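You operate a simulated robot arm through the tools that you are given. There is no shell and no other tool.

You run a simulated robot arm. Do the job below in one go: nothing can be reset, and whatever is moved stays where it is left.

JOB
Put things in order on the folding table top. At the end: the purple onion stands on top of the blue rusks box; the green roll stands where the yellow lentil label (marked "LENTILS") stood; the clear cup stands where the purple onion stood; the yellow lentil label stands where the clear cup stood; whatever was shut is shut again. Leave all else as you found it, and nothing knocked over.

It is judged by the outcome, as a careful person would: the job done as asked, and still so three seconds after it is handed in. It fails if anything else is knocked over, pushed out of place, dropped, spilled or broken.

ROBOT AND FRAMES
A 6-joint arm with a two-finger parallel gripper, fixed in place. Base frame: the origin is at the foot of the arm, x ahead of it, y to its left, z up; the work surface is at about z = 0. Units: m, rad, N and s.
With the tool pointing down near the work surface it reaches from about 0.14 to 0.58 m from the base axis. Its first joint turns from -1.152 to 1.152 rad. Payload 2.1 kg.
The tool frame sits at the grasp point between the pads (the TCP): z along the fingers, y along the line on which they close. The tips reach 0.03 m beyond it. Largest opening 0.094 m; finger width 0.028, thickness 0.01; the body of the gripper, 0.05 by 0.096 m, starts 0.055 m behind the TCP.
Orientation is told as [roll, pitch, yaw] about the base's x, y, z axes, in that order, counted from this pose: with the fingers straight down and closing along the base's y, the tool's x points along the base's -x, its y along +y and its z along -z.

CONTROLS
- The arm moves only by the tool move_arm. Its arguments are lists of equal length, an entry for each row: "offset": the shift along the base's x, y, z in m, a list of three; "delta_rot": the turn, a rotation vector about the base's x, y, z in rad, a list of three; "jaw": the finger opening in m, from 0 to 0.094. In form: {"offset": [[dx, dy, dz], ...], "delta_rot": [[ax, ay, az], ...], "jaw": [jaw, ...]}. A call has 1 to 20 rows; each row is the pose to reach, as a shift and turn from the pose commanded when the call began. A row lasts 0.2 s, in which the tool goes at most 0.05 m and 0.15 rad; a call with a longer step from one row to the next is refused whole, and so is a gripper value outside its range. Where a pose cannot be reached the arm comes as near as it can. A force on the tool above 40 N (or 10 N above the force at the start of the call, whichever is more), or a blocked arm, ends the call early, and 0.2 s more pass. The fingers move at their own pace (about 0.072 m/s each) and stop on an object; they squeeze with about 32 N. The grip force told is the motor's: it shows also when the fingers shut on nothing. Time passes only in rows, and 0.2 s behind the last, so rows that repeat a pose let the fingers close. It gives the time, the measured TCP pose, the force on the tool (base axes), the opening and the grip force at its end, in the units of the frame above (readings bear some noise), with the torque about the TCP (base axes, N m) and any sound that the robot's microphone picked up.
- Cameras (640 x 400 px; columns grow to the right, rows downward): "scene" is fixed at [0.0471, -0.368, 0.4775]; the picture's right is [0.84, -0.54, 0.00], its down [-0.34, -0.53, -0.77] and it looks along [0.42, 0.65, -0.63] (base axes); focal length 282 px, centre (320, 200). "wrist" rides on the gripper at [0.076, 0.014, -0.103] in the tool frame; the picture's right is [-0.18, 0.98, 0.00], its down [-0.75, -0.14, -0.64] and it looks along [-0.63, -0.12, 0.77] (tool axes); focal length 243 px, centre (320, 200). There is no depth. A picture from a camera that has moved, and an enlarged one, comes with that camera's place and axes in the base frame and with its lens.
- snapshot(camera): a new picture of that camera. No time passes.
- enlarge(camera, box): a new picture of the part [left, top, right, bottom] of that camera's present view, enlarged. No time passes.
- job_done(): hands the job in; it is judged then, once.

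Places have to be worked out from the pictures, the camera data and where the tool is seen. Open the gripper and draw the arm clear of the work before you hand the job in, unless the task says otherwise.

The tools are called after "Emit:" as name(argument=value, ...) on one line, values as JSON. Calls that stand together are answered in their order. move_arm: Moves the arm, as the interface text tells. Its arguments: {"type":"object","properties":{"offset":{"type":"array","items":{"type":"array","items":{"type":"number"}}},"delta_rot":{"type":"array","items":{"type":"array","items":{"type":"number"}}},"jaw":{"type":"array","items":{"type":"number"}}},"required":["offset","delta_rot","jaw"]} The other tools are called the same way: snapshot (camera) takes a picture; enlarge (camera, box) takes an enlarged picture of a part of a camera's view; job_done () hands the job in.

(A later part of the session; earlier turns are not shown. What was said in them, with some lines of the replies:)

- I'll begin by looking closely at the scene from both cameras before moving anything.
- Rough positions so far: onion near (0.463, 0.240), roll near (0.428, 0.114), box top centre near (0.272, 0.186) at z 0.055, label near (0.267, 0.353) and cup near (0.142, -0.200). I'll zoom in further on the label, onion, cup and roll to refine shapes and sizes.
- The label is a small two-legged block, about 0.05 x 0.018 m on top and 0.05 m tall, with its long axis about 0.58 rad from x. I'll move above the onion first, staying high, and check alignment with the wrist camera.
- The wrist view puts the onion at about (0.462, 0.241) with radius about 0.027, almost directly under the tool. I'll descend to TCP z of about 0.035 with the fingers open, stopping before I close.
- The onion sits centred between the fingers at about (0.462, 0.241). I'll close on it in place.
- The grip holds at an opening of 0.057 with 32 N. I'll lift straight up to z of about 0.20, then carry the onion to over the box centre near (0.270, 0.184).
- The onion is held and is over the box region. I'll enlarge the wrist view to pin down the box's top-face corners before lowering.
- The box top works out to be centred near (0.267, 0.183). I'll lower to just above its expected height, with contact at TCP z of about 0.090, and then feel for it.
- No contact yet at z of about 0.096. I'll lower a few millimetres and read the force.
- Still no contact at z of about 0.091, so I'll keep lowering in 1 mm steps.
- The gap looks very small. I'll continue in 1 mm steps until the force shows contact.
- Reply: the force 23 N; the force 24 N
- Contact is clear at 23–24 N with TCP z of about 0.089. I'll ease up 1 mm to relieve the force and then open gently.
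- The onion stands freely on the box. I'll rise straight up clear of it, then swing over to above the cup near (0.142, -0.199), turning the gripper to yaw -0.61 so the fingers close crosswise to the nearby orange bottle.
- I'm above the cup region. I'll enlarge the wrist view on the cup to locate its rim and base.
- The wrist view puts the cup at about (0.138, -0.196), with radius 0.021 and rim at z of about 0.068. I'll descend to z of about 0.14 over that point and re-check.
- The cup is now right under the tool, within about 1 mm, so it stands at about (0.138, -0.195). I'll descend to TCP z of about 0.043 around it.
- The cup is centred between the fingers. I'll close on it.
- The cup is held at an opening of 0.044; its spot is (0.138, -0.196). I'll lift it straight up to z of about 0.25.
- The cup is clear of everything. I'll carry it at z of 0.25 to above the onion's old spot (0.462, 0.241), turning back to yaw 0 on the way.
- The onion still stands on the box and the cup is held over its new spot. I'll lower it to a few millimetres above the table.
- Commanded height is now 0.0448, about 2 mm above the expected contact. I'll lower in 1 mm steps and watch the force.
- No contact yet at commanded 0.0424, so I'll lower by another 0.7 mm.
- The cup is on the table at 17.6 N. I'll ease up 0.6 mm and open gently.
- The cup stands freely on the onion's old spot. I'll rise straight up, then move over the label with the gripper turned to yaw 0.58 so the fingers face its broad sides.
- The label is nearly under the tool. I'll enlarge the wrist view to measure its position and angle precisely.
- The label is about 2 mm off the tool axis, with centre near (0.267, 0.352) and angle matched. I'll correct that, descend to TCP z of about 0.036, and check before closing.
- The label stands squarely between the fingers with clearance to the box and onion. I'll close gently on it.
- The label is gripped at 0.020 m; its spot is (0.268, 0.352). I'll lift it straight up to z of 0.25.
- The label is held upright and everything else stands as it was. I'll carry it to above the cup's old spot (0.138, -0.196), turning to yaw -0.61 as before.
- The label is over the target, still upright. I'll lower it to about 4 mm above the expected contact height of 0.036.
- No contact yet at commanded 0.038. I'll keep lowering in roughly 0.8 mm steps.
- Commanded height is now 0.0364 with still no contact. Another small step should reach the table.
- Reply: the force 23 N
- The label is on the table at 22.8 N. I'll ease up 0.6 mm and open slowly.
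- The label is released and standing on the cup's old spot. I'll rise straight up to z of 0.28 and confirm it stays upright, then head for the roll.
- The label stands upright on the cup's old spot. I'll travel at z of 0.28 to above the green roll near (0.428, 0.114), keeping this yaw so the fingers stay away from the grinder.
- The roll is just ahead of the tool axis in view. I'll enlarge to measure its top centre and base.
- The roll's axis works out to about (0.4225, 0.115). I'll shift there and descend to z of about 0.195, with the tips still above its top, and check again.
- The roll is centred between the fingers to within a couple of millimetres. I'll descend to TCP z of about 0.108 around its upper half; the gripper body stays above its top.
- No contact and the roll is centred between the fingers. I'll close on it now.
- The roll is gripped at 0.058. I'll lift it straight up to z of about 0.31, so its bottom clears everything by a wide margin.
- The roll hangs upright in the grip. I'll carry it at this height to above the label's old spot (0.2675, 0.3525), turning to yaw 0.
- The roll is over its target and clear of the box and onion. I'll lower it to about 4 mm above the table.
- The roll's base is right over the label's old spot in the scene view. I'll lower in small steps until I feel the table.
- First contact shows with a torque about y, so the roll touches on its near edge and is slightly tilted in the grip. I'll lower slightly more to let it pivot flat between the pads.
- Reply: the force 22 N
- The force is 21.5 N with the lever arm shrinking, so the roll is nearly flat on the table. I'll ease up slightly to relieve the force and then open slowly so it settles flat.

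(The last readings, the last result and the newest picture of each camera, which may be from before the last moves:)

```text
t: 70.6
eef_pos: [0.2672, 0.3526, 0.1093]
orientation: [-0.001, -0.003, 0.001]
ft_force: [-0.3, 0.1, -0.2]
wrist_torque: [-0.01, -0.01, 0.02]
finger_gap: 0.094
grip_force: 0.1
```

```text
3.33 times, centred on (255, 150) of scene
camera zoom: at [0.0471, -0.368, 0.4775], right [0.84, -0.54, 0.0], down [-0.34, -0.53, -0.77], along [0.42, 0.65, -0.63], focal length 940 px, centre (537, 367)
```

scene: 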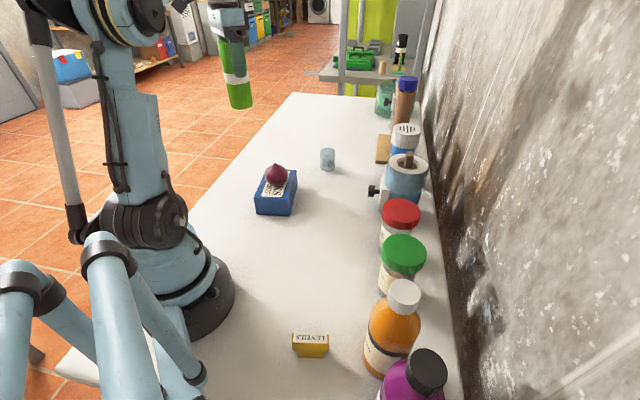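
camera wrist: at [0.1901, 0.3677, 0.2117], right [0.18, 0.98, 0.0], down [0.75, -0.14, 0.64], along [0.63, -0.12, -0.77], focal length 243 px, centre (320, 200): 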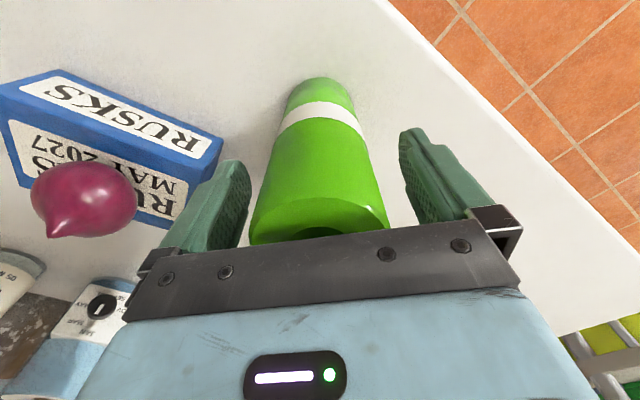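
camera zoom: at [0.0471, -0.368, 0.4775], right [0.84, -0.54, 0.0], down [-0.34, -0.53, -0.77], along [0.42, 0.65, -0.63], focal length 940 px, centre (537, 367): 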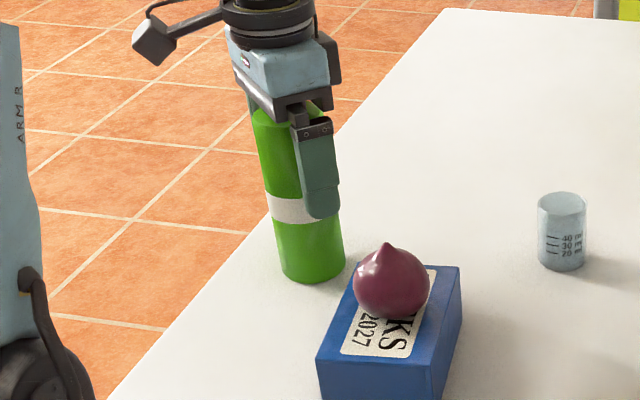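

The roll stands free. I'll rise straight up, well clear of its top, and then inspect.

Emit:
move_arm(offset=[[0, 0, 0.015], [0, 0, 0.04], [0, 0, 0.075], [0, 0, 0.11], [0, 0, 0.145], [0, 0, 0.18], [0, 0, 0.19], [0, 0, 0.19]], delta_rot=[[0, 0, 0], [0, 0, 0], [0, 0, 0], [0, 0, 0], [0, 0, 0], [0, 0, 0], [0, 0, 0], [0, 0, 0]], jaw=[0.094, 0.094, 0.094, 0.094, 0.094, 0.094, 0.094, 0.094])

Emit:
snapshot(camera="wrist")

Emit:
snapshot(camera="scene")

Emit:
enlarge(camera="scene", box=[205, 90, 305, 210])

```text
t: 72.4
eef_pos: [0.2687, 0.3535, 0.3013]
orientation: [0.002, -0.002, -0.002]
ft_force: [-0.3, 0.0, -0.1]
wrist_torque: [-0.03, 0.01, 0.0]
finger_gap: 0.0939
grip_force: 0.1
```

```text
taken
camera wrist: at [0.1905, 0.3666, 0.4032], right [0.18, 0.98, 0.0], down [0.75, -0.14, 0.64], along [0.63, -0.12, -0.77], focal length 243 px, centre (320, 200)
```

wrist: 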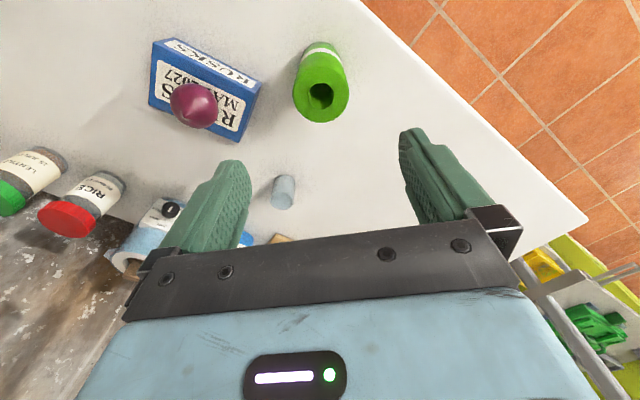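

```text
taken
```

scene: 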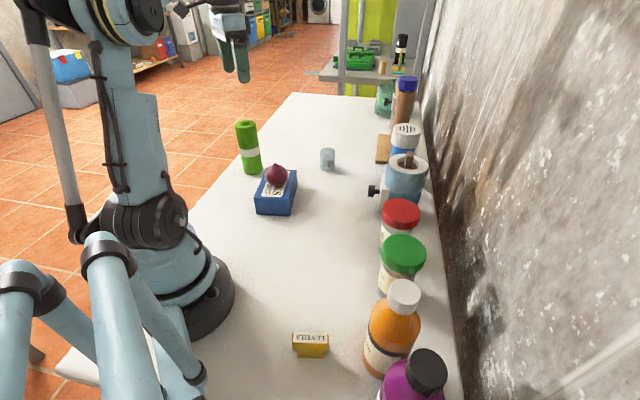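

```text
3.33 times, centred on (255, 150) of scene
camera zoom: at [0.0471, -0.368, 0.4775], right [0.84, -0.54, 0.0], down [-0.34, -0.53, -0.77], along [0.42, 0.65, -0.63], focal length 940 px, centre (537, 367)
```

zoom: 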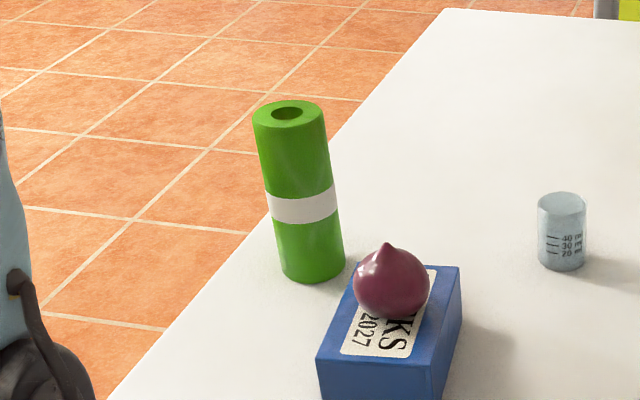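

All four items appear in place and upright. I'll retract the arm at this height to over the empty middle of the table, then do a final check of every spot.

Emit:
move_arm(offset=[[0.004, -0.035, 0], [0.008, -0.07, 0], [0.012, -0.105, 0], [0.016, -0.14, 0], [0.02, -0.175, 0], [0.023, -0.21, 0], [0.026, -0.245, 0], [0.03, -0.28, 0], [0.032, -0.3, 0], [0.032, -0.3, 0]], delta_rot=[[0, 0, 0], [0, 0, 0], [0, 0, 0], [0, 0, 0], [0, 0, 0], [0, 0, 0], [0, 0, 0], [0, 0, 0], [0, 0, 0], [0, 0, 0]], jaw=[0.094, 0.094, 0.094, 0.094, 0.094, 0.094, 0.094, 0.094, 0.094, 0.094])

Emit:
snapshot(camera="scene")

Emit:
enlarge(camera="scene", box=[260, 300, 420, 400])

Emit:
enlarge(camera="scene", box=[220, 110, 380, 220])

Emit:
enlarge(camera="scene", box=[340, 60, 480, 240])

```text
t: 74.6
eef_pos: [0.3, 0.0524, 0.2978]
orientation: [0.001, -0.002, 0.0]
ft_force: [0.8, -0.1, 0.4]
wrist_torque: [-0.02, -0.01, -0.02]
finger_gap: 0.0939
grip_force: 0.1
```

```text
taken
```

scene: 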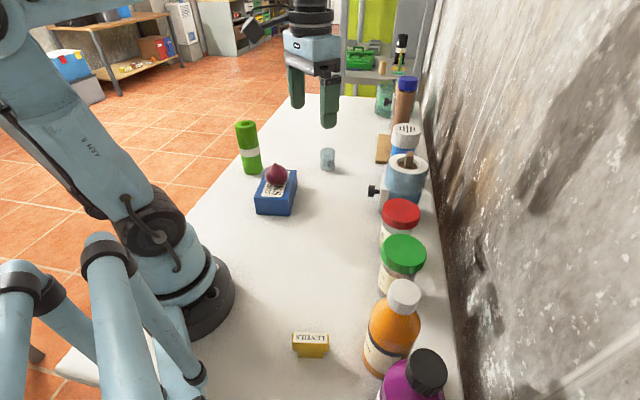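

```text
4.00 times, centred on (340, 350) of scene
camera zoom: at [0.0471, -0.368, 0.4775], right [0.84, -0.54, 0.0], down [-0.34, -0.53, -0.77], along [0.42, 0.65, -0.63], focal length 1129 px, centre (240, -400)
```

zoom: 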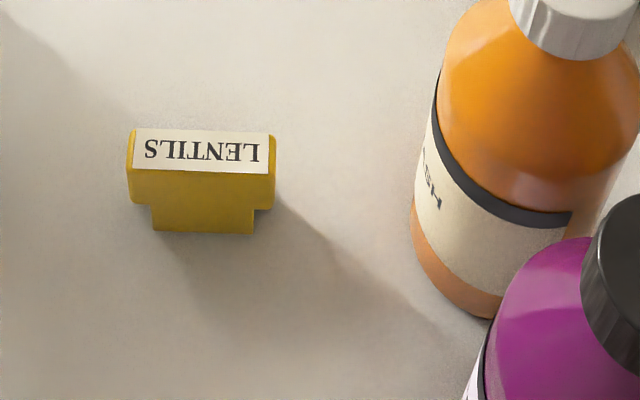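

```text
3.64 times, centred on (300, 165) of scene
camera zoom: at [0.0471, -0.368, 0.4775], right [0.84, -0.54, 0.0], down [-0.34, -0.53, -0.77], along [0.42, 0.65, -0.63], focal length 1026 px, centre (393, 327)
```

zoom: 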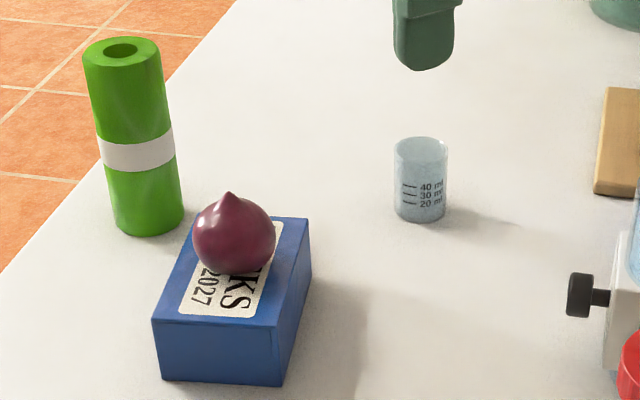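

```text
2.22 times, centred on (410, 150) of scene
camera zoom: at [0.0471, -0.368, 0.4775], right [0.84, -0.54, 0.0], down [-0.34, -0.53, -0.77], along [0.42, 0.65, -0.63], focal length 627 px, centre (120, 311)
```

zoom: 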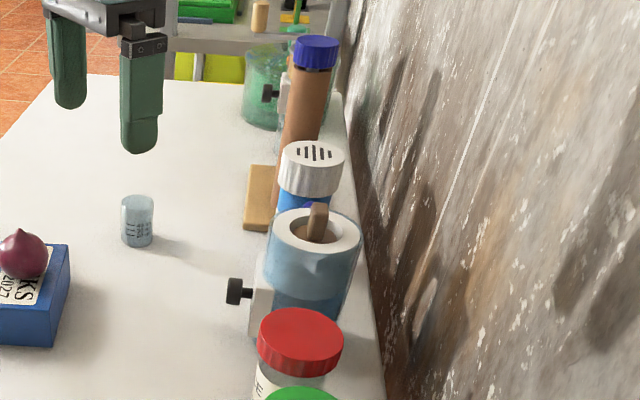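

The final pictures show:
- The onion is upright on the rusks box.
- The roll is on the label's old spot.
- The cup is on the onion's old spot.
- The label is on the cup's old spot.

The jars, bottles, grinder and box look unmoved, nothing was opened, and the gripper is open and clear, so I'm handing the job in.

Emit:
job_done()

```text
The job is handed in.
```

The table is in the order you asked for, and I've handed the job in. I checked each spot in the final pictures:

- **Purple onion:** standing on top of the blue rusks box, near the middle.
- **Clear cup:** standing where the onion stood.
- **Yellow lentil label:** standing where the cup stood. It is turned about 68° from how it faced before.
- **Green roll:** standing where the lentil label stood.

By my measurements, the moved items are within several millimetres of the old spots.

Nothing was opened during the job, and nothing was knocked over. The jars, bottles, grinder and box look as they were. The gripper is open and the arm is drawn clear of everything.
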